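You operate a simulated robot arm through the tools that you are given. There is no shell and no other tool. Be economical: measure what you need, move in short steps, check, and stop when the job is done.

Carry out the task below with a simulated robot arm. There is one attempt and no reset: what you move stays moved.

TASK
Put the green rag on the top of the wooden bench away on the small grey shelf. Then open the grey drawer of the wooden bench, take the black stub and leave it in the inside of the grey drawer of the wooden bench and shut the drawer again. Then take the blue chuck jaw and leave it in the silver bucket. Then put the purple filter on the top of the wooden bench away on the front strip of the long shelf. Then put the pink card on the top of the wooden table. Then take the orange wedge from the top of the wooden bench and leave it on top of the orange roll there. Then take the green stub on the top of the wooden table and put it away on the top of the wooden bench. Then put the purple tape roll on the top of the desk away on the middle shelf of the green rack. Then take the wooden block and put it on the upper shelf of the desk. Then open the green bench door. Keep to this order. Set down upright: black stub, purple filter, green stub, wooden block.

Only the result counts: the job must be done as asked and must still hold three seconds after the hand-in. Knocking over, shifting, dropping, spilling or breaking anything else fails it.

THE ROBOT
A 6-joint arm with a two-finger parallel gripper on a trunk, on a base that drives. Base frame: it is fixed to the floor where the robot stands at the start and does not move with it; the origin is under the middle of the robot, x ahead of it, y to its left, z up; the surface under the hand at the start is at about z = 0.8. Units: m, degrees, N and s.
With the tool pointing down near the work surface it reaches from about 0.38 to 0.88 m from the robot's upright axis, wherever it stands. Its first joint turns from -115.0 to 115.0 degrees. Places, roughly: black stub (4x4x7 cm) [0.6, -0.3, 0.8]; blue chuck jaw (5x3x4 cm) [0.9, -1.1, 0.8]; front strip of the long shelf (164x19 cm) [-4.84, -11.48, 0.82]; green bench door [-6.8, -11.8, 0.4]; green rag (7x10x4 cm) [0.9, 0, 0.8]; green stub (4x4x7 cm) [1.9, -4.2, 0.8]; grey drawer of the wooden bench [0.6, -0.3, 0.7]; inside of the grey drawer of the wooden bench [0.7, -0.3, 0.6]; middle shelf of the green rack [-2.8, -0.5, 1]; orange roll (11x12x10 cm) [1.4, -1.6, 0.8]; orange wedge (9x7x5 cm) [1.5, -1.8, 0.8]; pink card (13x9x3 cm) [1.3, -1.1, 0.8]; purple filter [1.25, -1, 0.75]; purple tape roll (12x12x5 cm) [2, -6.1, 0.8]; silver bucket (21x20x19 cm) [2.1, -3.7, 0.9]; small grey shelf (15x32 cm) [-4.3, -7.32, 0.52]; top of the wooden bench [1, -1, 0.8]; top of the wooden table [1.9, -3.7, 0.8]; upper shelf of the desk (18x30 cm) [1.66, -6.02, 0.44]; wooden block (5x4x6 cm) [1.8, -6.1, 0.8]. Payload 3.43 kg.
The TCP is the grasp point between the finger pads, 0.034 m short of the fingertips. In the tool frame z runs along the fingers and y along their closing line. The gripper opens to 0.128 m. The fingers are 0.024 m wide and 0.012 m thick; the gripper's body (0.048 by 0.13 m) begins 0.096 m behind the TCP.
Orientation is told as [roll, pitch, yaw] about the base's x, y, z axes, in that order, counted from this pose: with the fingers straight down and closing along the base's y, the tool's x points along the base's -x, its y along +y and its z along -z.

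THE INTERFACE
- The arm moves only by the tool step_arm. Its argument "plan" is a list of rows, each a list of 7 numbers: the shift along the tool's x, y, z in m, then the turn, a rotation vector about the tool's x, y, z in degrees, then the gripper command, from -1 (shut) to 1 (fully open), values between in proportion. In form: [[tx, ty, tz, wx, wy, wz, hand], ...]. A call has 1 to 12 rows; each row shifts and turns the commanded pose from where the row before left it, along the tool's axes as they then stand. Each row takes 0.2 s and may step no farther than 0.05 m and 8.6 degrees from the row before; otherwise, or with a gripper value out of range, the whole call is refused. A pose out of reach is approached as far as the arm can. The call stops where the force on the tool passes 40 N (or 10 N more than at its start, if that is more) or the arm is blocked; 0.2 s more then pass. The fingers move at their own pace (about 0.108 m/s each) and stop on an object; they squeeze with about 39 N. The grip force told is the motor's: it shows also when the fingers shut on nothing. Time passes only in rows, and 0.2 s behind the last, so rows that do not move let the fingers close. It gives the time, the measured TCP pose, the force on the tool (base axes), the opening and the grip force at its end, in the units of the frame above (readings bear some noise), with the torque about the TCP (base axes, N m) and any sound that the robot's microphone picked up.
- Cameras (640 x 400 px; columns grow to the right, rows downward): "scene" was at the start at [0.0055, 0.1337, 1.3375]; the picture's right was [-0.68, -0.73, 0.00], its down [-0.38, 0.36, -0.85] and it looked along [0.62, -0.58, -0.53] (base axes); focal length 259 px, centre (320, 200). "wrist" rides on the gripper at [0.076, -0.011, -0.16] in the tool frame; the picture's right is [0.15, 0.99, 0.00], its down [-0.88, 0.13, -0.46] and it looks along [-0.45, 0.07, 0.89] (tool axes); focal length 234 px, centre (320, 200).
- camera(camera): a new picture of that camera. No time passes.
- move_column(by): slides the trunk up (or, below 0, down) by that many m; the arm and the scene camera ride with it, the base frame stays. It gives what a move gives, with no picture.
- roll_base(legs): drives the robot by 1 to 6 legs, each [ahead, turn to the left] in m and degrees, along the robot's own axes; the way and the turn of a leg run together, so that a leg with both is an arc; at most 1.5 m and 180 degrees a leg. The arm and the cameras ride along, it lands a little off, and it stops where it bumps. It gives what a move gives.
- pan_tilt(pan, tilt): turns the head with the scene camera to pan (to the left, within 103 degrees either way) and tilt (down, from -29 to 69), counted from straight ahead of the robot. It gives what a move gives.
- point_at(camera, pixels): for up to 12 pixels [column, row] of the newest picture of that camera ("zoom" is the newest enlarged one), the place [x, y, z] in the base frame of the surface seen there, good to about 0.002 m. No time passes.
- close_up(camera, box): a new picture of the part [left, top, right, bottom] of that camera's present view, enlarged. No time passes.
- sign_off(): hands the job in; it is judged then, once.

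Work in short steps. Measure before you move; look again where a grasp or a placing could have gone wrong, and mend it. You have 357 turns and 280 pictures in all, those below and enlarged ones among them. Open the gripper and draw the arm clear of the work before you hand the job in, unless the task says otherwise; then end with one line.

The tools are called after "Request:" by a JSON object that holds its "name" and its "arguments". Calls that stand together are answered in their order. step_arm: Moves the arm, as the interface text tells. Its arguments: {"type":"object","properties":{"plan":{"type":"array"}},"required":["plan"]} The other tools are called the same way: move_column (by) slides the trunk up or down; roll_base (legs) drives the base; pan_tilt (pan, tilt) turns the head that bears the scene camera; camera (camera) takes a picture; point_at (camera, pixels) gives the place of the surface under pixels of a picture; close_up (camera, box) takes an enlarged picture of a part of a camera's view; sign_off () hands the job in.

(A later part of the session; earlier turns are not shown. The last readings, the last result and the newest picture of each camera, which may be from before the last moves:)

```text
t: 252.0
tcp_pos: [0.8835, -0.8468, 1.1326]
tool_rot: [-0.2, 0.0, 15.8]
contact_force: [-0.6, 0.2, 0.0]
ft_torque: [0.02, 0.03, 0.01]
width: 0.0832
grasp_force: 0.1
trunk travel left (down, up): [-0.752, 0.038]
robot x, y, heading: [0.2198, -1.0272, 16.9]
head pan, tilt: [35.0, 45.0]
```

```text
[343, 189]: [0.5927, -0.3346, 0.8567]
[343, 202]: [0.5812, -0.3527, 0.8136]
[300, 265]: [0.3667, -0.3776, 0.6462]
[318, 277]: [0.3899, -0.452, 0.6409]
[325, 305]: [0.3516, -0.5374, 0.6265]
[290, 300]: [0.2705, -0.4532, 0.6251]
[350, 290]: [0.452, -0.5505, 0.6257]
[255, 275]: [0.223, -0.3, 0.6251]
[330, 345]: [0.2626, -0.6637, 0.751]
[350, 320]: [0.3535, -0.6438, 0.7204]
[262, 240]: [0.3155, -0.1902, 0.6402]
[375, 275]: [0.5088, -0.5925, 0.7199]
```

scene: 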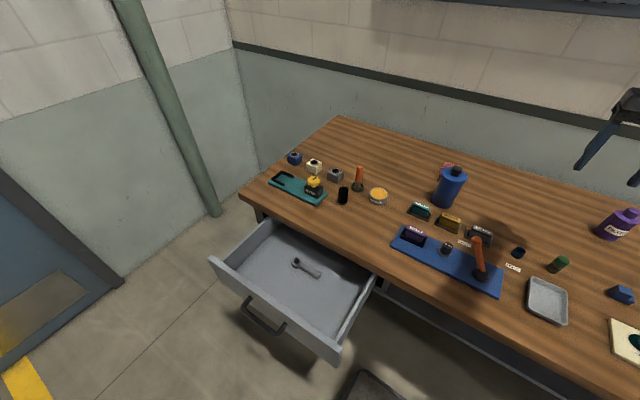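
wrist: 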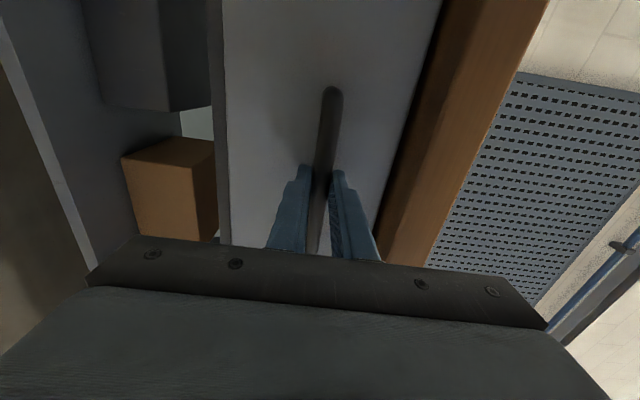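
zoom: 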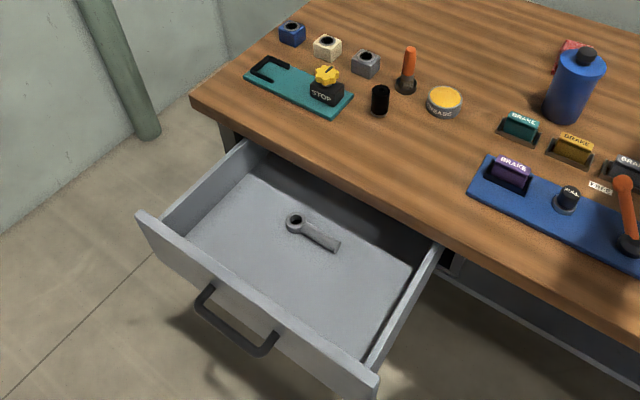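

Zooming on the stub's neighbours for finger clearance.

Request:
{"name": "close_up", "arguments": {"camera": "scene", "box": [290, 155, 400, 225]}}

Request:
{"name": "point_at", "arguments": {"camera": "zoom", "pixels": [[310, 197], [293, 260], [330, 268], [310, 278], [290, 215], [325, 200], [375, 200], [420, 205], [195, 215], [445, 240], [395, 190], [400, 90]]}}

```text
5.71 times, centred on (345, 190) of scene
```

zoom: 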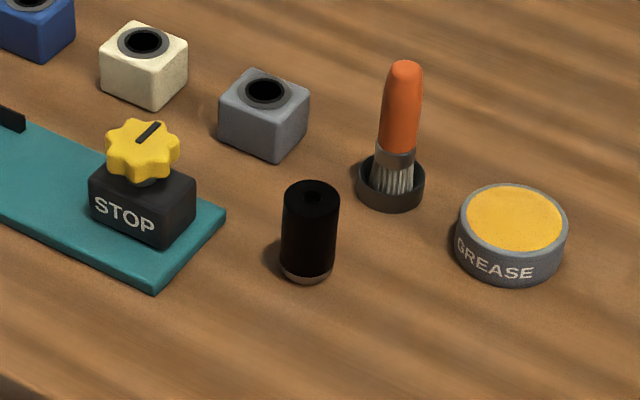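

```text
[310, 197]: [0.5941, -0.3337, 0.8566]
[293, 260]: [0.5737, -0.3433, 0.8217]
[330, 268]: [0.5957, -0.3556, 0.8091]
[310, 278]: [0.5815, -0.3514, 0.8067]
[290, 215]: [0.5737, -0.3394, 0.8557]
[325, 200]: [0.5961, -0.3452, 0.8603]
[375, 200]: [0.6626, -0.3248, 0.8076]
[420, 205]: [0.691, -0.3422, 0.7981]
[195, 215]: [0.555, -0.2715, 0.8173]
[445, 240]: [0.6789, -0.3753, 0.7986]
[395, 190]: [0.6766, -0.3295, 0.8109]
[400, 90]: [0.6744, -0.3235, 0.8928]
```

Stub axis ≈(0.59,-0.336), top 0.859. I yaw to 60° and move above it at safe height.

Request:
{"name": "step_arm", "arguments": {"plan": [[0, 0, 0, 0, 0, -7.4, 0], [0, 0, 0, 0, 0, -7.4, 0], [0, 0, 0, 0, 0, -7.4, 0], [0, 0, 0, 0, 0, -7.4, 0], [0, 0, 0, 0, 0, -7.4, 0], [0, 0, 0, 0, 0, -7.2, 0]]}}

Request:
{"name": "step_arm", "arguments": {"plan": [[-0.0246, 0.0425, 0, 0, 0, 0, 0], [-0.0246, 0.0425, 0, 0, 0, 0, 0], [-0.0246, 0.0425, 0, 0, 0, 0, 0], [-0.0246, 0.0425, 0, 0, 0, 0, 0], [-0.0246, 0.0425, 0, 0, 0, 0, 0], [-0.0246, 0.0425, 0, 0, 0, 0, 0], [-0.0246, 0.0425, 0, 0, 0, 0, 0], [-0.0246, 0.0425, 0, 0, 0, 0, 0], [-0.0246, 0.0425, 0, 0, 0, 0, 0], [-0.0246, 0.0425, 0, 0, 0, 0, 0], [-0.0246, 0.0425, 0, 0, 0, 0, 0], [-0.0246, 0.0425, 0, 0, 0, 0, 0]]}}

Request:
{"name": "step_arm", "arguments": {"plan": [[0, 0, 0.045, 0, 0, 0, 0], [0, 0, 0.045, 0, 0, 0, 0], [0, 0, 0.045, 0, 0, 0, 0]]}}

Request:
{"name": "camera", "arguments": {"camera": "wrist"}}

```text
t: 253.4
tcp_pos: [0.883, -0.8467, 1.1319]
tool_rot: [-0.1, 0.0, 60.2]
contact_force: [-0.8, 0.8, -0.1]
ft_torque: [0.0, 0.01, 0.0]
width: 0.0639
grasp_force: 0.0
trunk travel left (down, up): [-0.752, 0.038]
robot x, y, heading: [0.2199, -1.0265, 16.6]
head pan, tilt: [35.0, 45.0]
```

```text
t: 256.0
tcp_pos: [0.5898, -0.3378, 1.1302]
tool_rot: [0.0, 0.1, 60.1]
contact_force: [0.1, -1.1, -0.2]
ft_torque: [0.02, 0.03, 0.04]
width: 0.064
grasp_force: 0.0
trunk travel left (down, up): [-0.752, 0.038]
robot x, y, heading: [0.2229, -1.0229, 16.8]
head pan, tilt: [35.0, 45.0]
```

```text
t: 256.8
tcp_pos: [0.5911, -0.3377, 0.9965]
tool_rot: [0.0, 0.0, 60.1]
contact_force: [-0.8, 0.1, 1.0]
ft_torque: [0.03, -0.01, 0.01]
width: 0.0642
grasp_force: 0.0
trunk travel left (down, up): [-0.752, 0.038]
robot x, y, heading: [0.2193, -1.0317, 16.7]
head pan, tilt: [35.0, 45.0]
```

```text
217 pictures are left
```

wrist: 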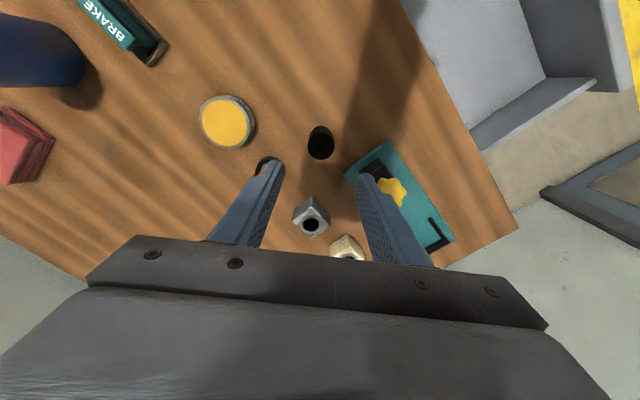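

Measure the stub top centre from the wrist view.

Request:
{"name": "point_at", "arguments": {"camera": "wrist", "pixels": [[321, 145], [309, 140], [332, 148], [320, 157], [322, 134], [265, 162], [378, 172], [352, 172]]}}

Request:
{"name": "close_up", "arguments": {"camera": "wrist", "box": [230, 100, 430, 225]}}

```text
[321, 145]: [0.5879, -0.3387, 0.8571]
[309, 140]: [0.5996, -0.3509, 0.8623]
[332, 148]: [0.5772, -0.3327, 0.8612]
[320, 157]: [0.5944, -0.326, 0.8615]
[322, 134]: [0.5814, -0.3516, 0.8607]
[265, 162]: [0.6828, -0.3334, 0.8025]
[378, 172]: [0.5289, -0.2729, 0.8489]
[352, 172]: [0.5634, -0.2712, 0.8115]
```

```text
3.20 times, centred on (330, 162) of wrist
```

zoom: 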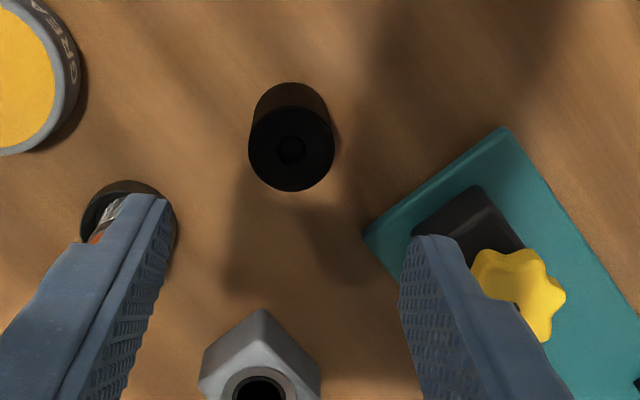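

Aligned within 3 mm. Descend to z=0.852 and close.

Request:
{"name": "step_arm", "arguments": {"plan": [[0.002, 0.002, 0.04, 0, 0, 0, 0], [0, 0, 0.04, 0, 0, 0, 0], [0, 0, 0.04, 0, 0, 0, 0], [0, 0, 0.024, 0, 0, 0, 0], [0, 0, 0, 0, 0, 0, 0], [0, 0, 0, 0, 0, 0, -1], [0, 0, 0, 0, 0, 0, -1], [0, 0, 0, 0, 0, 0, -1]]}}

Request:
{"name": "step_arm", "arguments": {"plan": [[0, 0, -0.03, 0, 0, 0, -1], [0, 0, -0.04, 0, 0, 0, -1], [0, 0, -0.04, 0, 0, 0, -1], [0, 0, -0.04, 0, 0, 0, -1]]}}

Request:
{"name": "camera", "arguments": {"camera": "wrist"}}

```text
t: 258.6
tcp_pos: [0.5857, -0.3366, 0.8528]
tool_rot: [-0.1, 0.0, 59.9]
contact_force: [0.8, 1.9, -0.1]
ft_torque: [0.13, 0.0, -0.07]
width: 0.0353
grasp_force: 39.0
trunk travel left (down, up): [-0.752, 0.038]
robot x, y, heading: [0.2191, -1.0263, 16.8]
head pan, tilt: [35.0, 45.0]
```

```text
t: 259.6
tcp_pos: [0.5862, -0.3376, 1.0029]
tool_rot: [-0.1, 0.1, 60.0]
contact_force: [1.1, 1.2, -4.6]
ft_torque: [-0.03, 0.04, 0.01]
width: 0.0352
grasp_force: 38.8
trunk travel left (down, up): [-0.752, 0.038]
robot x, y, heading: [0.219, -1.0272, 16.4]
head pan, tilt: [35.0, 45.0]
```

```text
215 pictures are left
```

wrist: 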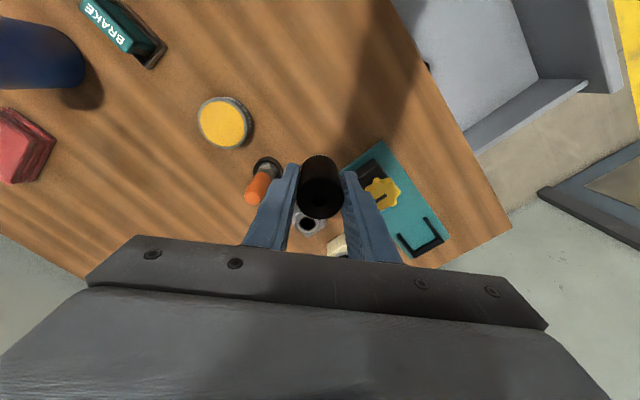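

Stub held. I carry it over the open drawer at (0.337,-0.545) and check.

Request:
{"name": "step_arm", "arguments": {"plan": [[0.0434, 0.016, 0, 0, 0, 0, -1], [0.0434, 0.016, 0, 0, 0, 0, -1], [0.0434, 0.016, 0, 0, 0, 0, -1], [0.0434, 0.016, 0, 0, 0, 0, -1], [0.0434, 0.016, 0, 0, 0, 0, -1], [0.0434, 0.016, 0, 0, 0, 0, -1], [0.0434, 0.016, 0, 0, 0, 0, -1], [0, 0, 0.05, 0, 0, 0, -1], [0, 0, 0.05, 0, 0, 0, -1], [0, 0, 0.04, 0, 0, 0, -1]]}}

Request:
{"name": "camera", "arguments": {"camera": "scene"}}

Request:
{"name": "camera", "arguments": {"camera": "wrist"}}

```text
t: 261.8
tcp_pos: [0.3408, -0.5471, 0.8623]
tool_rot: [0.0, 0.0, 60.0]
contact_force: [-0.2, 0.2, -3.1]
ft_torque: [0.02, 0.0, 0.02]
width: 0.0355
grasp_force: 38.5
trunk travel left (down, up): [-0.752, 0.038]
robot x, y, heading: [0.2178, -1.0233, 16.5]
head pan, tilt: [35.0, 45.0]
```

```text
214 pictures are left
```

scene: 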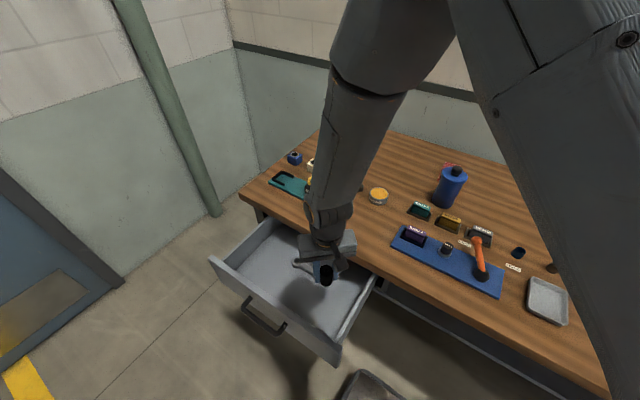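

```text
213 pictures are left
```

wrist: 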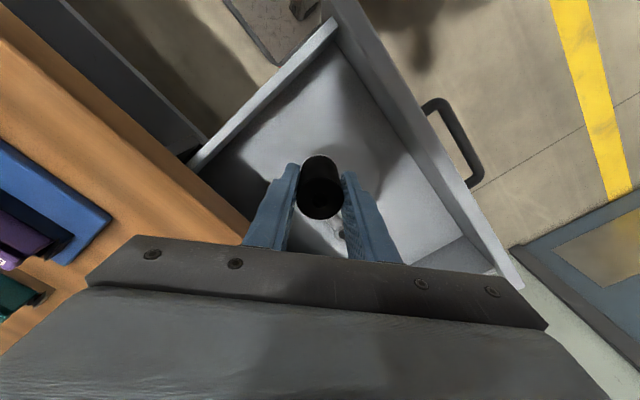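

Clear on all sides; lower to z≈0.681 and release.

Request:
{"name": "step_arm", "arguments": {"plan": [[0, 0, 0.05, 0, 0, 0, -1], [0, 0, 0.05, 0, 0, 0, -1], [0, 0, 0.04, 0, 0, 0, -1], [0, 0, 0.03, 0, 0, 0, -1], [0, 0, 0.011, 0, 0, 0, -1], [0, 0, 0, 0, 0, 0, -1]]}}

Request:
{"name": "camera", "arguments": {"camera": "wrist"}}

```text
t: 263.2
tcp_pos: [0.3391, -0.545, 0.6831]
tool_rot: [-0.2, 0.0, 60.1]
contact_force: [0.0, -0.7, -4.1]
ft_torque: [-0.01, 0.02, -0.01]
width: 0.0352
grasp_force: 39.1
trunk travel left (down, up): [-0.752, 0.038]
robot x, y, heading: [0.223, -1.0248, 16.6]
head pan, tilt: [35.0, 45.0]
```

```text
212 pictures are left
```

wrist: 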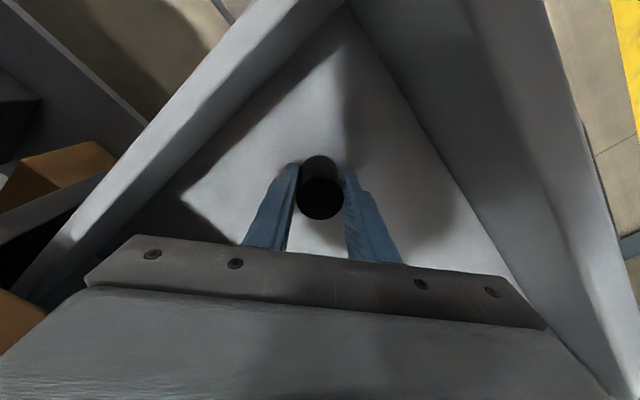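

Still hanging (Fz −4). Lower 3 mm and re-read.

Request:
{"name": "step_arm", "arguments": {"plan": [[0, 0, 0.002, 0, 0, 0, -1], [0, 0, 0, 0, 0, 0, -1]]}}

Request:
{"name": "step_arm", "arguments": {"plan": [[0, 0, 0.002, 0, 0, 0, -1], [0, 0, 0, 0, 0, 0, -1]]}}

```text
t: 263.8
tcp_pos: [0.338, -0.5453, 0.6806]
tool_rot: [-0.1, 0.0, 60.2]
contact_force: [-0.7, -0.1, -4.1]
ft_torque: [0.02, -0.03, 0.01]
width: 0.0354
grasp_force: 39.6
trunk travel left (down, up): [-0.752, 0.038]
robot x, y, heading: [0.2199, -1.0253, 17.0]
head pan, tilt: [35.0, 45.0]
```

```text
t: 264.4
tcp_pos: [0.3384, -0.546, 0.679]
tool_rot: [0.0, 0.0, 60.0]
contact_force: [0.5, -4.8, 16.2]
ft_torque: [-0.07, 0.17, 0.06]
width: 0.035
grasp_force: 39.7
trunk travel left (down, up): [-0.752, 0.038]
robot x, y, heading: [0.2187, -1.0289, 16.8]
head pan, tilt: [35.0, 45.0]
```

Contact made. Release and rise.

Request:
{"name": "step_arm", "arguments": {"plan": [[0, 0, 0, 0, 0, 0, -0.2], [0, 0, 0, 0, 0, 0, -0.1], [0, 0, 0, 0, 0, 0, 0], [0, 0, -0.03, 0, 0, 0, 0], [0, 0, -0.05, 0, 0, 0, 0], [0, 0, -0.05, 0, 0, 0, 0], [0, 0, -0.05, 0, 0, 0, 0], [0, 0, -0.05, 0, 0, 0, 0], [0, 0, -0.05, 0, 0, 0, 0], [0, 0, -0.05, 0, 0, 0, 0]]}}

Request:
{"name": "camera", "arguments": {"camera": "wrist"}}

```text
t: 266.6
tcp_pos: [0.3364, -0.5479, 1.0071]
tool_rot: [-0.2, 0.2, 60.2]
contact_force: [0.0, 0.0, -0.4]
ft_torque: [-0.04, -0.01, -0.02]
width: 0.064
grasp_force: 0.1
trunk travel left (down, up): [-0.752, 0.038]
robot x, y, heading: [0.2204, -1.0276, 16.5]
head pan, tilt: [35.0, 45.0]
```

```text
211 pictures are left
```

wrist: 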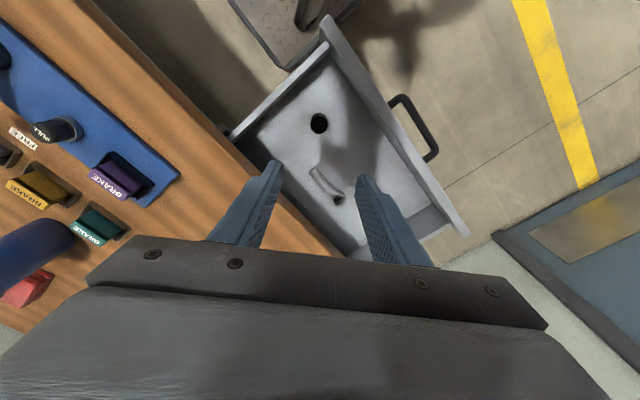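

Stub stands upright in the drawer. To shut it, I'll close the fingers, turn parallel to the bench and bring the fingertips in front of the handle bar.

Request:
{"name": "step_arm", "arguments": {"plan": [[0, 0, 0, 0, 0, 8.5, -1], [0, 0, 0, 0, 0, 8.5, -1], [0, 0, 0, 0, 0, 8.5, -1], [0, 0, 0, 0, 0, 8.5, -1], [0, 0, 0, 0, 0, 8.5, -1], [0.0392, 0.0272, 0, 0, 0, 0, -1], [0.0392, 0.0272, 0, 0, 0, 0, -1], [0.0392, 0.0272, 0, 0, 0, 0, -1], [0.0392, 0.0272, 0, 0, 0, 0, -1], [0.0392, 0.0272, 0, 0, 0, 0, -1], [0, 0, 0.05, 0, 0, 0, -1], [0, 0, 0.05, 0, 0, 0, -1]]}}

Request:
{"name": "camera", "arguments": {"camera": "wrist"}}

Request:
{"name": "camera", "arguments": {"camera": "scene"}}

```text
t: 269.2
tcp_pos: [0.1128, -0.4763, 0.9093]
tool_rot: [-0.1, -0.2, 17.4]
contact_force: [0.0, -0.5, -0.2]
ft_torque: [0.05, -0.02, -0.04]
width: 0.0
grasp_force: 33.0
trunk travel left (down, up): [-0.752, 0.038]
robot x, y, heading: [0.2198, -1.026, 16.8]
head pan, tilt: [35.0, 45.0]
```

```text
210 pictures are left
```

wrist: 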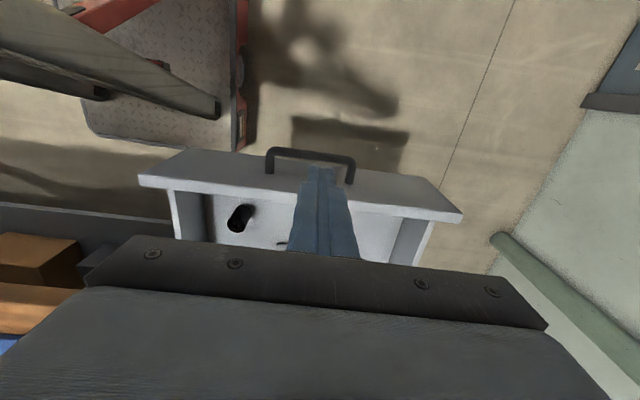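

```text
209 pictures are left
```

scene: 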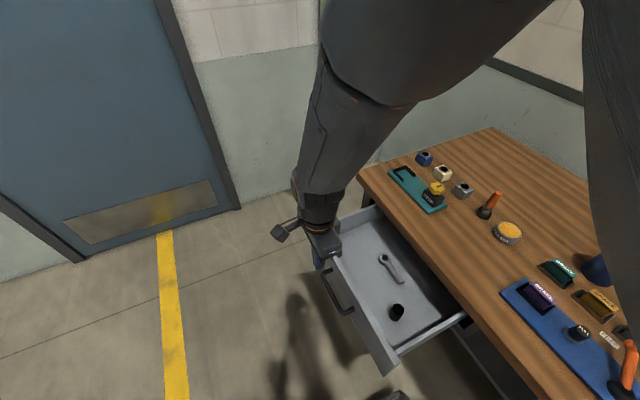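

Measure the bar's current position.

Request:
{"name": "point_at", "arguments": {"camera": "wrist", "pixels": [[290, 152], [330, 156], [350, 160], [270, 153], [300, 175], [240, 215]]}}

```text
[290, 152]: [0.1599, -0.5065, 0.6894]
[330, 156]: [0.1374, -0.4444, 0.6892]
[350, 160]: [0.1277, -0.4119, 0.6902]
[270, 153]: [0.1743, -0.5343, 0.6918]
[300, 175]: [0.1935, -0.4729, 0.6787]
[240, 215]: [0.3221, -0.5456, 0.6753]
```

Bar centre is 3.7 cm ahead of the fingers. Descend to z≈0.712.

Request:
{"name": "step_arm", "arguments": {"plan": [[0, 0, 0.05, 0, 0, 0, -1], [0, 0, 0.05, 0, 0, 0, -1], [0, 0, 0.05, 0, 0, 0, -1], [0, 0, 0.047, 0, 0, 0, -1], [0, 0, 0, 0, 0, 0, -1]]}}

Request:
{"name": "camera", "arguments": {"camera": "wrist"}}

```text
t: 270.4
tcp_pos: [0.1109, -0.4735, 0.7091]
tool_rot: [-0.1, 0.0, 17.5]
contact_force: [0.6, -0.3, 0.6]
ft_torque: [0.04, -0.01, 0.01]
width: 0.0
grasp_force: 33.6
trunk travel left (down, up): [-0.752, 0.038]
robot x, y, heading: [0.2163, -1.0248, 16.5]
head pan, tilt: [35.0, 45.0]
```

```text
208 pictures are left
```

wrist: 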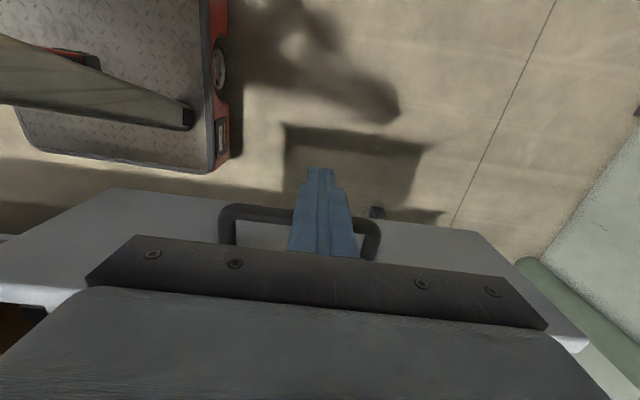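

Fingers are just in front of the bar. Push forward slowly.

Request:
{"name": "step_arm", "arguments": {"plan": [[-0.008, 0, 0, 0, 0, 0, -1], [-0.008, 0, 0, 0, 0, 0, -1], [-0.01, 0, 0, 0, 0, 0, -1], [-0.012, 0, 0, 0, 0, 0, -1], [-0.013, 0, 0, 0, 0, 0, -1], [-0.013, 0, 0, 0, 0, 0, -1], [-0.013, 0, 0, 0, 0, 0, -1], [-0.013, 0, 0, 0, 0, 0, -1], [-0.013, 0, 0, 0, 0, 0, -1], [-0.013, 0, 0, 0, 0, 0, -1], [-0.013, 0, 0, 0, 0, 0, -1], [-0.013, 0, 0, 0, 0, 0, -1]]}}

Request:
{"name": "camera", "arguments": {"camera": "wrist"}}

```text
t: 273.0
tcp_pos: [0.2467, -0.4332, 0.7106]
tool_rot: [-0.1, -0.1, 17.4]
contact_force: [0.3, -0.2, 0.9]
ft_torque: [-0.03, -0.02, -0.01]
width: 0.0003
grasp_force: 33.0
trunk travel left (down, up): [-0.752, 0.038]
robot x, y, heading: [0.2235, -1.0225, 16.7]
head pan, tilt: [35.0, 45.0]
```

```text
207 pictures are left
```

wrist: 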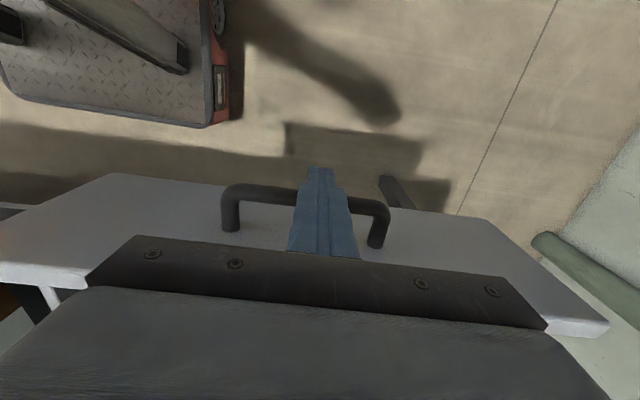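

Drawer follows with little force. Continue, ending with small steps.

Request:
{"name": "step_arm", "arguments": {"plan": [[-0.013, 0, 0, 0, 0, 0, -1], [-0.013, 0, 0, 0, 0, 0, -1], [-0.013, 0, 0, 0, 0, 0, -1], [-0.013, 0, 0, 0, 0, 0, -1], [-0.013, 0, 0, 0, 0, 0, -1], [-0.013, 0, 0, 0, 0, 0, -1], [-0.013, 0, 0, 0, 0, 0, -1], [-0.013, 0, 0, 0, 0, 0, -1], [-0.013, 0, 0, 0, 0, 0, -1], [-0.013, 0, 0, 0, 0, 0, -1], [-0.01, 0, 0, 0, 0, 0, -1]]}}

Request:
{"name": "step_arm", "arguments": {"plan": [[-0.006, 0, 0, 0, 0, 0, -1], [-0.006, 0, 0, 0, 0, 0, -1], [-0.006, 0, 0, 0, 0, 0, -1], [-0.005, 0, 0, 0, 0, 0, -1]]}}

Request:
{"name": "camera", "arguments": {"camera": "wrist"}}

```text
t: 275.4
tcp_pos: [0.3788, -0.3884, 0.7115]
tool_rot: [0.0, -0.2, 17.6]
contact_force: [-0.2, -0.5, 0.5]
ft_torque: [0.02, -0.01, -0.01]
width: 0.0001
grasp_force: 33.0
trunk travel left (down, up): [-0.752, 0.038]
robot x, y, heading: [0.2199, -1.0255, 16.6]
head pan, tilt: [35.0, 45.0]
```

```text
t: 276.4
tcp_pos: [0.4002, -0.3818, 0.7105]
tool_rot: [-0.1, 0.0, 17.6]
contact_force: [-7.4, -1.0, 0.6]
ft_torque: [-0.01, 0.16, 0.01]
width: 0.0
grasp_force: 33.1
trunk travel left (down, up): [-0.752, 0.038]
robot x, y, heading: [0.2176, -1.0287, 16.9]
head pan, tilt: [35.0, 45.0]
```

```text
206 pictures are left
```

wrist: 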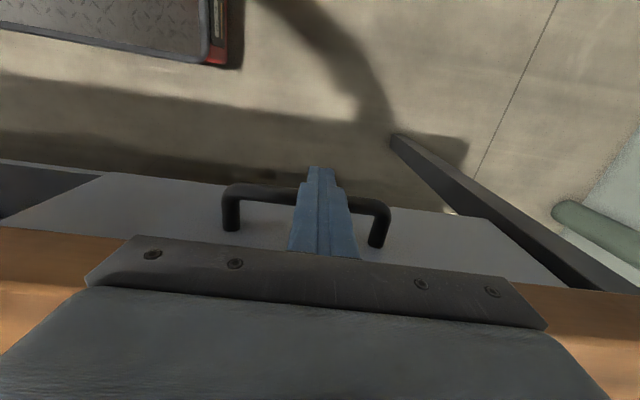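

Resistance appears near closed; push a few mm more.

Request:
{"name": "step_arm", "arguments": {"plan": [[-0.003, 0, 0, 0, 0, 0, -1], [-0.003, 0, 0, 0, 0, 0, -1], [0, 0, 0, 0, 0, 0, -1]]}}

Request:
{"name": "point_at", "arguments": {"camera": "wrist", "pixels": [[150, 215], [450, 235], [260, 192], [370, 203], [100, 245], [560, 285]]}}

```text
t: 277.0
tcp_pos: [0.4008, -0.3829, 0.7107]
tool_rot: [-0.4, 0.3, 17.8]
contact_force: [-6.8, -2.8, 3.4]
ft_torque: [0.0, 0.16, -0.02]
width: 0.0
grasp_force: 32.9
trunk travel left (down, up): [-0.752, 0.038]
robot x, y, heading: [0.2207, -1.0252, 16.9]
head pan, tilt: [35.0, 45.0]
stopped in row 3: the force on the tool passed its limit at 44 N (the readings are from after the stop); the commanded pose is now the measured one
```

```text
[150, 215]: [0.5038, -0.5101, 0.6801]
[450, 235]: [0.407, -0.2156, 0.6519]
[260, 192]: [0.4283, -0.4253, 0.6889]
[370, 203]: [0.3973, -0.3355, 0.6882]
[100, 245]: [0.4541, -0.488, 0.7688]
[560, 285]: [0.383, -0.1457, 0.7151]
```

The drawer is back to its original face line: shut. Back off and raise, then look at the right part of the bench.

Request:
{"name": "step_arm", "arguments": {"plan": [[0.03, 0, 0, 0, 0, 0, -1], [0.03, 0, 0, 0, 0, 0, -1], [0, 0, -0.05, 0, 0, 0, -1], [0, 0, -0.05, 0, 0, 0, -1], [0, 0, -0.05, 0, 0, 0, -1], [0, 0, -0.05, 0, 0, 0, -1], [0, 0, -0.05, 0, 0, 0, -1], [0, 0, -0.05, 0, 0, 0, -1]]}}

Request:
{"name": "pan_tilt", "arguments": {"pan": 0, "tilt": 40}}

Request:
{"name": "camera", "arguments": {"camera": "scene"}}

```text
t: 278.8
tcp_pos: [0.3455, -0.3982, 1.0129]
tool_rot: [-0.4, 0.3, 17.8]
contact_force: [-0.1, -0.1, 0.4]
ft_torque: [0.01, -0.02, 0.0]
width: 0.0
grasp_force: 33.0
trunk travel left (down, up): [-0.752, 0.038]
robot x, y, heading: [0.2214, -1.0266, 16.8]
head pan, tilt: [35.0, 45.0]
```

```text
t: 279.8
tcp_pos: [0.3464, -0.3978, 1.013]
tool_rot: [-0.3, 0.2, 17.8]
contact_force: [0.1, -0.2, 0.5]
ft_torque: [-0.01, 0.04, 0.01]
width: 0.0
grasp_force: 33.1
trunk travel left (down, up): [-0.752, 0.038]
robot x, y, heading: [0.2215, -1.0268, 17.0]
head pan, tilt: [0.0, 40.0]
```

```text
205 pictures are left
```

scene: 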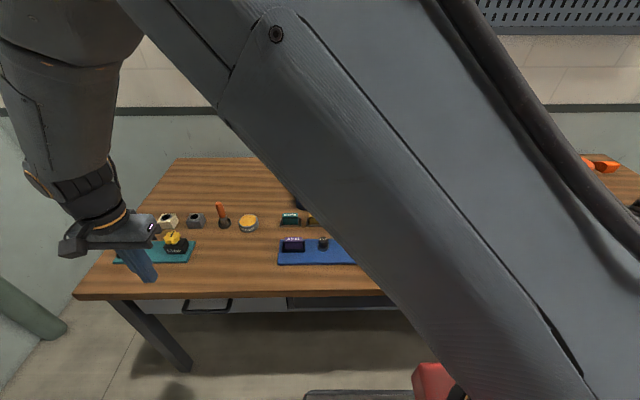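

Swing the arm to the front over the bench, slightly rising, open fingers.

Request:
{"name": "step_arm", "arguments": {"plan": [[-0.0154, -0.0464, -0.005, 0, 0, 0, 0.3], [-0.0154, -0.0464, -0.005, 0, 0, 0, 0.3], [-0.0154, -0.0464, -0.005, 0, 0, 0, 0.3], [-0.0154, -0.0464, -0.005, 0, 0, 0, 0.3], [-0.0154, -0.0464, -0.005, 0, 0, 0, 0.3], [-0.0154, -0.0464, -0.005, 0, 0, 0, 0.3], [-0.0154, -0.0464, -0.005, 0, 0, 0, 0.3], [-0.0154, -0.0464, -0.005, 0, 0, 0, 0.3], [-0.0154, -0.0464, -0.005, 0, 0, 0, 0.3], [-0.0154, -0.0464, -0.005, 0, 0, 0, 0.3], [-0.0154, -0.0464, -0.005, 0, 0, 0, 0.3], [-0.0154, -0.0464, -0.005, 0, 0, 0, 0.3]]}}

Request:
{"name": "camera", "arguments": {"camera": "wrist"}}

Request:
{"name": "pan_tilt", "arguments": {"pan": -20, "tilt": 45}}

Request:
{"name": "camera", "arguments": {"camera": "scene"}}

```text
t: 282.4
tcp_pos: [0.6891, -0.8711, 1.0697]
tool_rot: [-0.3, 0.1, 17.8]
contact_force: [0.3, 0.2, 0.5]
ft_torque: [0.01, 0.0, 0.02]
width: 0.0833
grasp_force: 0.1
trunk travel left (down, up): [-0.752, 0.038]
robot x, y, heading: [0.2195, -1.0278, 16.9]
head pan, tilt: [0.0, 40.0]
```

```text
204 pictures are left
```

wrist: 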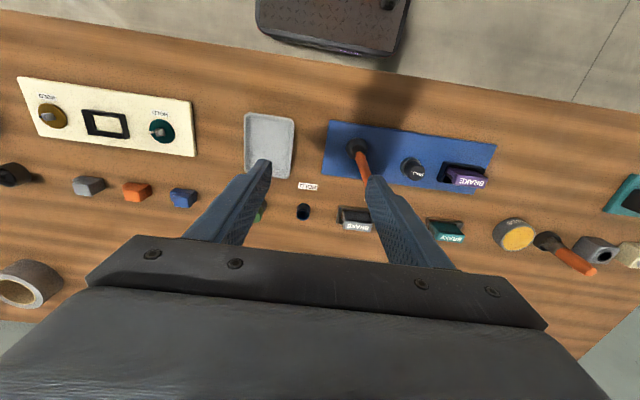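

```text
t: 283.2
tcp_pos: [0.6897, -0.8708, 1.0693]
tool_rot: [-0.3, 0.1, 17.9]
contact_force: [-1.3, -0.3, 0.8]
ft_torque: [-0.01, 0.0, 0.0]
width: 0.0832
grasp_force: 0.1
trunk travel left (down, up): [-0.752, 0.038]
robot x, y, heading: [0.2193, -1.0292, 16.6]
head pan, tilt: [-20.0, 45.0]
```

```text
203 pictures are left
```

scene: 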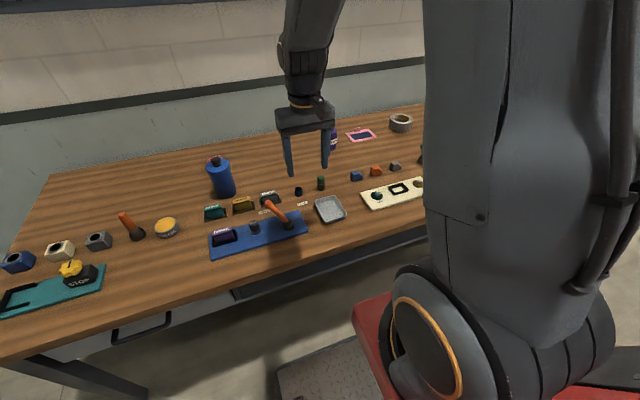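

The blue chuck jaw is at wrist (183,197). Measuring it closely.

Request:
{"name": "point_at", "arguments": {"camera": "wrist", "pixels": [[183, 197], [174, 192], [194, 190], [137, 190], [303, 211], [262, 213], [60, 115]]}}

Request:
{"name": "close_up", "arguments": {"camera": "wrist", "box": [60, 140, 320, 260]}}

Request:
{"name": "close_up", "arguments": {"camera": "scene", "box": [260, 90, 440, 230]}}

```text
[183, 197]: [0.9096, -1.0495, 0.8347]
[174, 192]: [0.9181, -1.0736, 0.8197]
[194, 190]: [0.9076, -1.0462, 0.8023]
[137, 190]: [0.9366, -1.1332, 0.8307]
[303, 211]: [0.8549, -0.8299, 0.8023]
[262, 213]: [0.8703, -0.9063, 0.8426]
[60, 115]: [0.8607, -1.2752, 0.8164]
```

```text
2.46 times, centred on (190, 200) of wrist
```

zoom: 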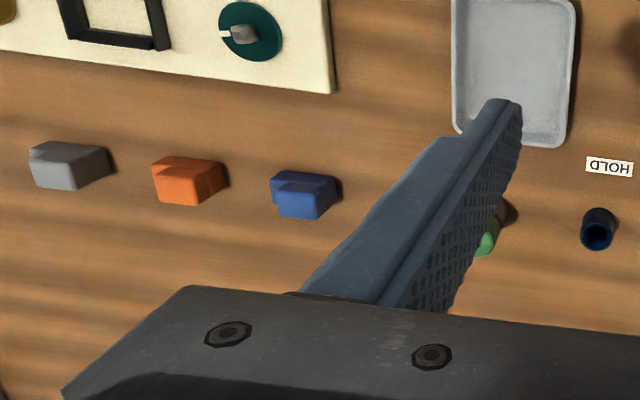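

```text
2.86 times, centred on (350, 160) of scene
```

zoom: 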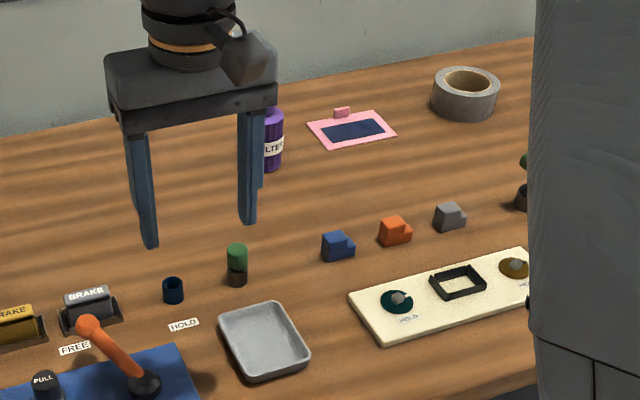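

Move over the blue jaw and look down.

Request:
{"name": "step_arm", "arguments": {"plan": [[-0.0257, -0.041, 0, 0, 0, 0, 0.3], [-0.0257, -0.041, 0, 0, 0, 0, 0.3], [-0.0257, -0.041, 0, 0, 0, 0, 0.3], [-0.0257, -0.041, 0, 0, 0, 0, 0.3], [-0.0257, -0.041, 0, 0, 0, 0, 0.3], [-0.0257, -0.041, 0, 0, 0, 0, 0.3], [0, 0, 0.04, 0, 0, 0, 0.3], [0, 0, 0.04, 0, 0, 0, 0.3]]}}

Request:
{"name": "close_up", "arguments": {"camera": "wrist", "box": [220, 80, 420, 205]}}

Request:
{"name": "point_at", "arguments": {"camera": "zoom", "pixels": [[320, 200], [300, 200], [340, 200], [280, 180], [360, 220], [320, 240], [320, 160]]}}

```text
t: 285.0
tcp_pos: [0.9121, -1.0606, 0.9908]
tool_rot: [-0.2, 0.2, 17.9]
contact_force: [-0.8, -0.1, -0.5]
ft_torque: [0.01, -0.02, -0.01]
width: 0.0832
grasp_force: 0.0
trunk travel left (down, up): [-0.752, 0.038]
robot x, y, heading: [0.2193, -1.0275, 17.0]
head pan, tilt: [-20.0, 45.0]
```

```text
3.20 times, centred on (320, 142) of wrist
```

zoom: 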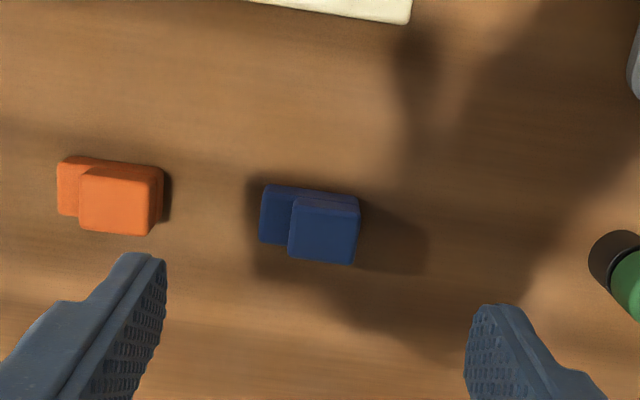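

```text
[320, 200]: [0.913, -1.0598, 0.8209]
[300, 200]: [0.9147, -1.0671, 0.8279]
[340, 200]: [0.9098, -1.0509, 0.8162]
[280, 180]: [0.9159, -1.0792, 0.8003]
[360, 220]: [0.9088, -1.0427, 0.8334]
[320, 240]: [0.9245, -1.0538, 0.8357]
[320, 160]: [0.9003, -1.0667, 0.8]
```

Measure the jaw's corners more carefully.

Request:
{"name": "point_at", "arguments": {"camera": "zoom", "pixels": [[297, 205], [355, 212], [350, 258], [292, 252], [265, 238], [268, 195], [285, 215], [268, 215], [325, 232]]}}

```text
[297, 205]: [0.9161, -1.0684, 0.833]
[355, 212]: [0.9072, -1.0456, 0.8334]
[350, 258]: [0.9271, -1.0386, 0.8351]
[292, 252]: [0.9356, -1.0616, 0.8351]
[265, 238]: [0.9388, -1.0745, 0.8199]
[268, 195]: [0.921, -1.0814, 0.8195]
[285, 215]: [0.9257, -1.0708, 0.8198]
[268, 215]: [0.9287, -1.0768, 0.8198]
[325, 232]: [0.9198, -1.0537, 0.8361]
```

Jaw centre ≈(0.923,-1.060). Adjust, descend to 0.838 and grasp.

Request:
{"name": "step_arm", "arguments": {"plan": [[-0.0107, -0.003, 0.03, 0, 0, 0, 0.15], [0, 0, 0.04, 0, 0, 0, 0.15], [0, 0, 0.04, 0, 0, 0, 0.15], [0, 0, 0.03, 0, 0, 0, 0.15], [0, 0, 0.012, 0, 0, 0, 0.15], [0, 0, 0, 0, 0, 0, -1], [0, 0, 0, 0, 0, 0, -1], [0, 0, 0, 0, 0, 0, -1]]}}

Request:
{"name": "step_arm", "arguments": {"plan": [[0, 0, -0.04, 0, 0, 0, -1], [0, 0, -0.05, 0, 0, 0, -1], [0, 0, -0.05, 0, 0, 0, -1], [0, 0, -0.05, 0, 0, 0, -1], [0, 0, -0.05, 0, 0, 0, -1]]}}

Request:
{"name": "camera", "arguments": {"camera": "wrist"}}

```text
t: 286.8
tcp_pos: [0.9228, -1.0605, 0.8396]
tool_rot: [-0.3, 0.2, 17.8]
contact_force: [-0.2, 1.1, -0.9]
ft_torque: [-0.01, -0.01, -0.01]
width: 0.0438
grasp_force: 38.8
trunk travel left (down, up): [-0.752, 0.038]
robot x, y, heading: [0.2229, -1.028, 16.8]
head pan, tilt: [-20.0, 45.0]
```

```text
t: 288.0
tcp_pos: [0.9235, -1.058, 1.0836]
tool_rot: [-0.3, 0.3, 17.8]
contact_force: [0.1, 0.1, -2.9]
ft_torque: [0.0, 0.03, 0.01]
width: 0.0434
grasp_force: 38.6
trunk travel left (down, up): [-0.752, 0.038]
robot x, y, heading: [0.2228, -1.0266, 17.0]
head pan, tilt: [-20.0, 45.0]
```

```text
199 pictures are left
```

wrist: 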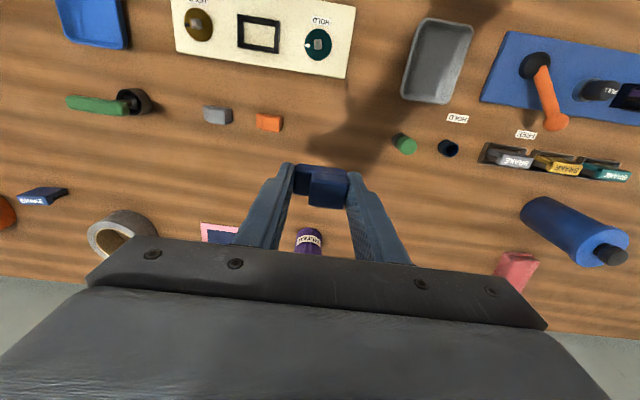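

Jaw held. Retract, back off, and drive alongside toward the wooden table.

Request:
{"name": "step_arm", "arguments": {"plan": [[0.04, 0, -0.01, 0, 0, 0, -1], [0.04, 0, -0.01, 0, 0, 0, -1], [0.04, 0, -0.01, 0, 0, 0, -1], [0.04, 0, -0.01, 0, 0, 0, -1], [0.04, 0, -0.01, 0, 0, 0, -1], [0.04, 0, -0.01, 0, 0, 0, -1], [0.03, 0, 0, 0, 0, 0, -1]]}}

Request:
{"name": "roll_base", "arguments": {"legs": [[-0.3, 0], [0, -85.3], [1.12, 0], [1.12, 0]]}}

Request:
{"name": "pan_tilt", "arguments": {"pan": 40, "tilt": 25}}

Request:
{"name": "camera", "arguments": {"camera": "scene"}}

```text
t: 289.6
tcp_pos: [0.6666, -1.142, 1.1435]
tool_rot: [-0.3, 0.2, 17.8]
contact_force: [0.0, -0.5, -2.5]
ft_torque: [-0.06, -0.03, -0.01]
width: 0.0437
grasp_force: 39.2
trunk travel left (down, up): [-0.752, 0.038]
robot x, y, heading: [0.2207, -1.0259, 17.0]
head pan, tilt: [-20.0, 45.0]
```

```text
t: 306.2
tcp_pos: [0.6901, -3.6992, 1.143]
tool_rot: [-0.2, 0.2, -67.0]
contact_force: [0.1, 0.5, -3.1]
ft_torque: [0.0, 0.01, -0.02]
width: 0.0434
grasp_force: 39.1
trunk travel left (down, up): [-0.752, 0.038]
robot x, y, heading: [0.7617, -3.2442, -67.8]
head pan, tilt: [-20.0, 45.0]
```

```text
t: 307.5
tcp_pos: [0.6905, -3.7002, 1.1437]
tool_rot: [-0.3, 0.2, -66.9]
contact_force: [-0.6, -0.3, -2.6]
ft_torque: [0.01, -0.01, 0.01]
width: 0.0438
grasp_force: 39.3
trunk travel left (down, up): [-0.752, 0.038]
robot x, y, heading: [0.7653, -3.2414, -67.9]
head pan, tilt: [40.0, 25.0]
```

```text
198 pictures are left
```

scene: 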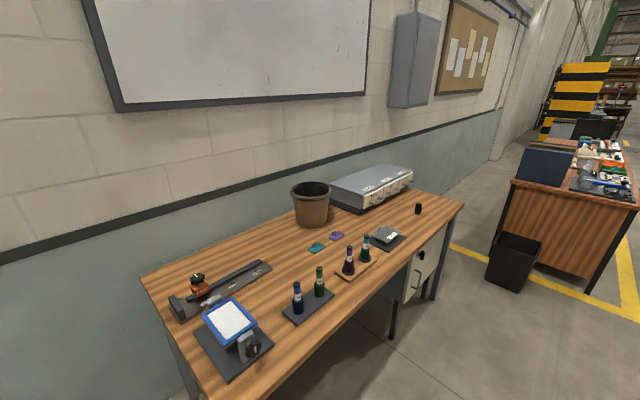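

The bucket is at (312,200). Measure it, the table edge and free areas.

Request:
{"name": "point_at", "arguments": {"camera": "scene", "pixels": [[293, 188], [330, 187], [311, 194], [311, 183], [312, 226], [464, 203], [205, 392], [146, 280], [330, 330], [350, 215], [418, 207], [225, 250]]}}

Request:
{"name": "close_up", "arguments": {"camera": "scene", "box": [140, 150, 480, 390]}}

```text
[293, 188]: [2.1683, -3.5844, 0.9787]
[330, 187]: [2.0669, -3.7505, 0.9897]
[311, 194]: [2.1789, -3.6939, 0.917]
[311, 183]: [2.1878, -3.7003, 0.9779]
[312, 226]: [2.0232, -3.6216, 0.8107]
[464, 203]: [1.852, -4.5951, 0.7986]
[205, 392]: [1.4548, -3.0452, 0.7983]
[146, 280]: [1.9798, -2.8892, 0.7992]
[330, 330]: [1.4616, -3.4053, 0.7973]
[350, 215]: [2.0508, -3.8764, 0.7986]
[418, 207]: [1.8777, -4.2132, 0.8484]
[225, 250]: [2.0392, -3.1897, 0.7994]
```

```text
1.67 times, centred on (310, 270) of scene
```

zoom: 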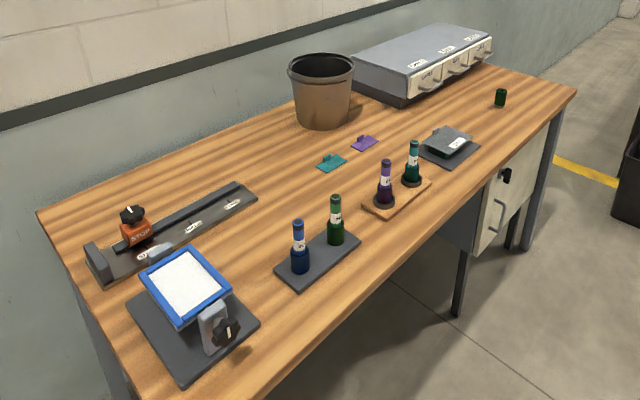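

Bucket centre ≈(2.11,-3.67), rim z≈0.985. I drive to (1.37,-3.91) facing the table.

Request:
{"name": "roll_base", "arguments": {"legs": [[0, 20.1], [0.89, 0], [0, 65.4]]}}

Request:
{"name": "pan_tilt", "arguments": {"pan": 5, "tilt": 40}}

Request:
{"name": "camera", "arguments": {"camera": "scene"}}

```text
t: 316.2
tcp_pos: [1.8142, -4.0198, 1.1418]
tool_rot: [-0.4, 0.2, 18.3]
contact_force: [-0.4, 0.2, -2.0]
ft_torque: [-0.02, 0.01, 0.01]
width: 0.0439
grasp_force: 39.4
trunk travel left (down, up): [-0.752, 0.038]
robot x, y, heading: [1.3653, -3.9127, 17.6]
head pan, tilt: [40.0, 25.0]
```

```text
t: 317.2
tcp_pos: [1.8153, -4.019, 1.143]
tool_rot: [-0.3, 0.3, 18.4]
contact_force: [-0.2, 0.7, -2.7]
ft_torque: [0.0, 0.01, 0.01]
width: 0.0432
grasp_force: 38.9
trunk travel left (down, up): [-0.752, 0.038]
robot x, y, heading: [1.3623, -3.9102, 17.8]
head pan, tilt: [5.0, 40.0]
```

```text
196 pictures are left
```

scene: 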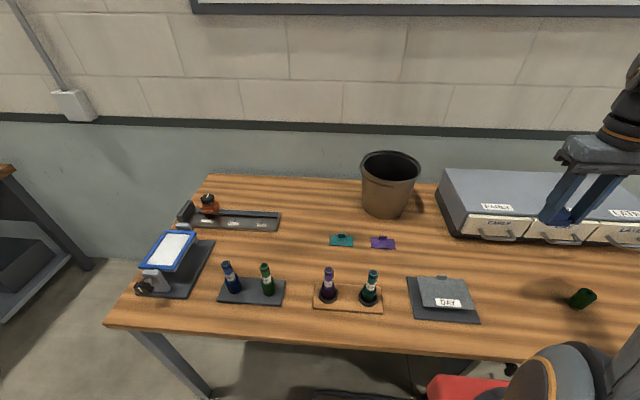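

Request:
{"name": "point_at", "arguments": {"camera": "scene", "pixels": [[363, 170], [418, 172], [391, 152], [391, 182], [385, 205], [400, 165], [342, 242], [384, 243], [582, 298], [430, 250], [300, 250], [520, 260]]}}

Request:
{"name": "close_up", "arguments": {"camera": "scene", "box": [330, 130, 450, 260]}}

```text
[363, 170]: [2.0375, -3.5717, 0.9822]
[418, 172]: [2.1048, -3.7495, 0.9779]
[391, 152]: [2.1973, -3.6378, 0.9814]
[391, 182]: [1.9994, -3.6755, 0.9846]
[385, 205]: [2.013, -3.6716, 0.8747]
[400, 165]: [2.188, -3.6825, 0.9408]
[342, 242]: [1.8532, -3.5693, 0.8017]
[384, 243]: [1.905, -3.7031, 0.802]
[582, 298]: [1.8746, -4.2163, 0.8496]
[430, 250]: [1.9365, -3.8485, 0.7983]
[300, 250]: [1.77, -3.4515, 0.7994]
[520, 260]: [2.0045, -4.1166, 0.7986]
```

```text
3.08 times, centred on (390, 195) of scene
```

zoom: 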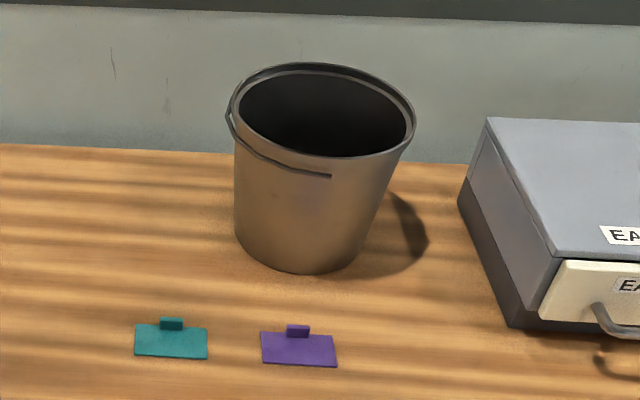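

Bucket centre ≈(2.088,-3.66). Move the jaw over it.

Request:
{"name": "step_arm", "arguments": {"plan": [[-0.037, 0.0255, 0, 0, 0, 0, -1], [-0.037, 0.0255, 0, 0, 0, 0, -1], [-0.037, 0.0255, 0, 0, 0, 0, -1], [-0.037, 0.0255, 0, 0, 0, 0, -1], [-0.037, 0.0255, 0, 0, 0, 0, -1], [-0.037, 0.0255, 0, 0, 0, 0, -1], [-0.037, 0.0255, 0, 0, 0, 0, -1], [-0.037, 0.0255, 0, 0, 0, 0, -1], [-0.037, 0.0255, 0, 0, 0, 0, -1], [-0.037, 0.0255, 0, 0, 0, 0, -1], [0, 0, 0, 0, 0, 0, -1]]}}

Request:
{"name": "camera", "arguments": {"camera": "wrist"}}

Request:
{"name": "camera", "arguments": {"camera": "scene"}}

```text
t: 319.6
tcp_pos: [2.0838, -3.6604, 1.1387]
tool_rot: [-0.3, 0.4, 18.4]
contact_force: [-0.1, 0.8, -0.9]
ft_torque: [-0.05, 0.01, 0.0]
width: 0.0436
grasp_force: 39.2
trunk travel left (down, up): [-0.752, 0.038]
robot x, y, heading: [1.3662, -3.9149, 17.7]
head pan, tilt: [5.0, 40.0]
```

```text
194 pictures are left
```

wrist: 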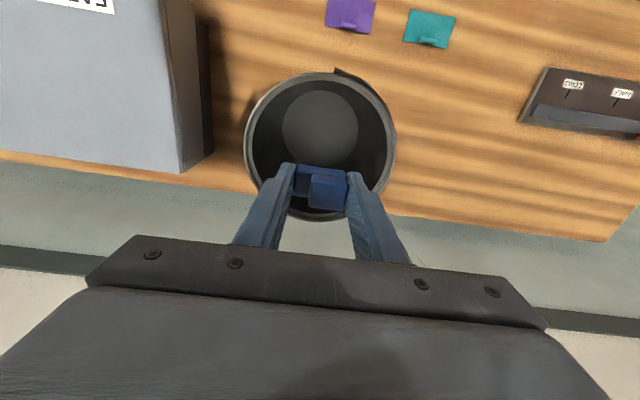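

```text
193 pictures are left
```

scene: 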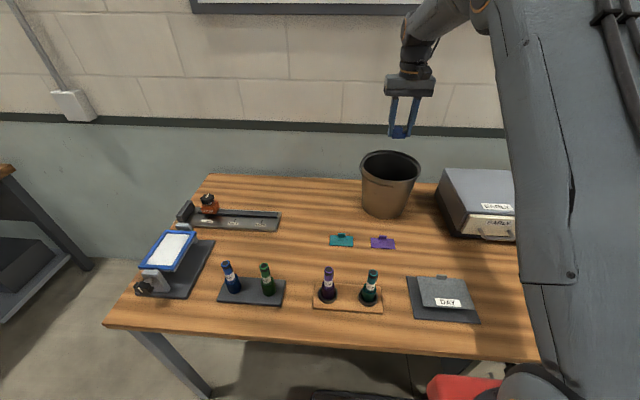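

Check the bucket rim and floor coordinates from above.

Request:
{"name": "point_at", "arguments": {"camera": "wrist", "pixels": [[320, 73], [247, 140], [394, 140], [262, 190], [382, 195], [320, 120], [320, 150], [268, 100], [375, 95]]}}

```text
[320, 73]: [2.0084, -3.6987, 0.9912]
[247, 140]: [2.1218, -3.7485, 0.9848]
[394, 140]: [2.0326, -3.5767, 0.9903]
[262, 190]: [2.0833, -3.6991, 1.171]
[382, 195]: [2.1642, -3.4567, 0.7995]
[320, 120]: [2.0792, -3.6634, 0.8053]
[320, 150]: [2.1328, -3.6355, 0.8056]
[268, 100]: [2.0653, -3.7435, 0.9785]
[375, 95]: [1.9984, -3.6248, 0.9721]
```

Centred. Lower into the bucket to z≈0.887 and release.

Request:
{"name": "step_arm", "arguments": {"plan": [[-0.003, 0, 0.042, 0, 0, 0, -1], [0, 0, 0.042, 0, 0, 0, -1], [0, 0, 0.042, 0, 0, 0, -1], [0, 0, 0.042, 0, 0, 0, -1], [0, 0, 0.042, 0, 0, 0, -1], [0, 0, 0.04, 0, 0, 0, -1], [0, 0, 0, 0, 0, 0, -1], [0, 0, 0, 0, 0, 0, 0.05], [0, 0, 0, 0, 0, 0, 0.05]]}}

Request:
{"name": "step_arm", "arguments": {"plan": [[0, 0, -0.045, 0, 0, 0, 0.05], [0, 0, -0.045, 0, 0, 0, 0.05], [0, 0, -0.045, 0, 0, 0, 0.05], [0, 0, -0.045, 0, 0, 0, 0.05], [0, 0, -0.045, 0, 0, 0, 0.05]]}}

Request:
{"name": "camera", "arguments": {"camera": "wrist"}}

```text
t: 321.6
tcp_pos: [2.0865, -3.661, 0.8897]
tool_rot: [-0.3, 0.2, 18.4]
contact_force: [-0.4, -0.8, -1.1]
ft_torque: [-0.01, 0.0, -0.04]
width: 0.067
grasp_force: 0.1
trunk travel left (down, up): [-0.752, 0.038]
robot x, y, heading: [1.3643, -3.9089, 17.4]
head pan, tilt: [5.0, 40.0]
```

```text
t: 322.8
tcp_pos: [2.0869, -3.6605, 1.1137]
tool_rot: [-0.3, 0.2, 18.4]
contact_force: [0.5, -0.2, 0.1]
ft_torque: [-0.01, 0.0, -0.01]
width: 0.0671
grasp_force: 0.1
trunk travel left (down, up): [-0.752, 0.038]
robot x, y, heading: [1.3662, -3.9098, 17.7]
head pan, tilt: [5.0, 40.0]
```

```text
192 pictures are left
```

wrist: 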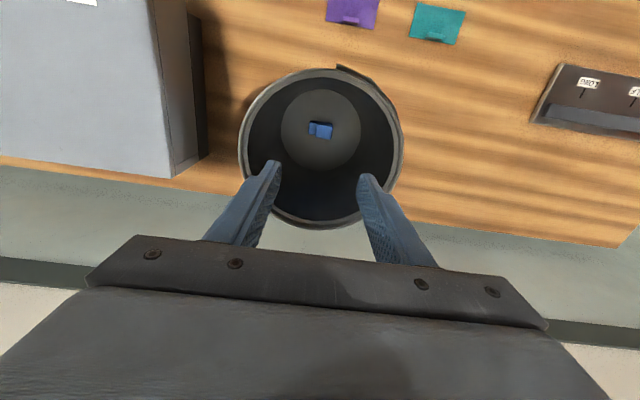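

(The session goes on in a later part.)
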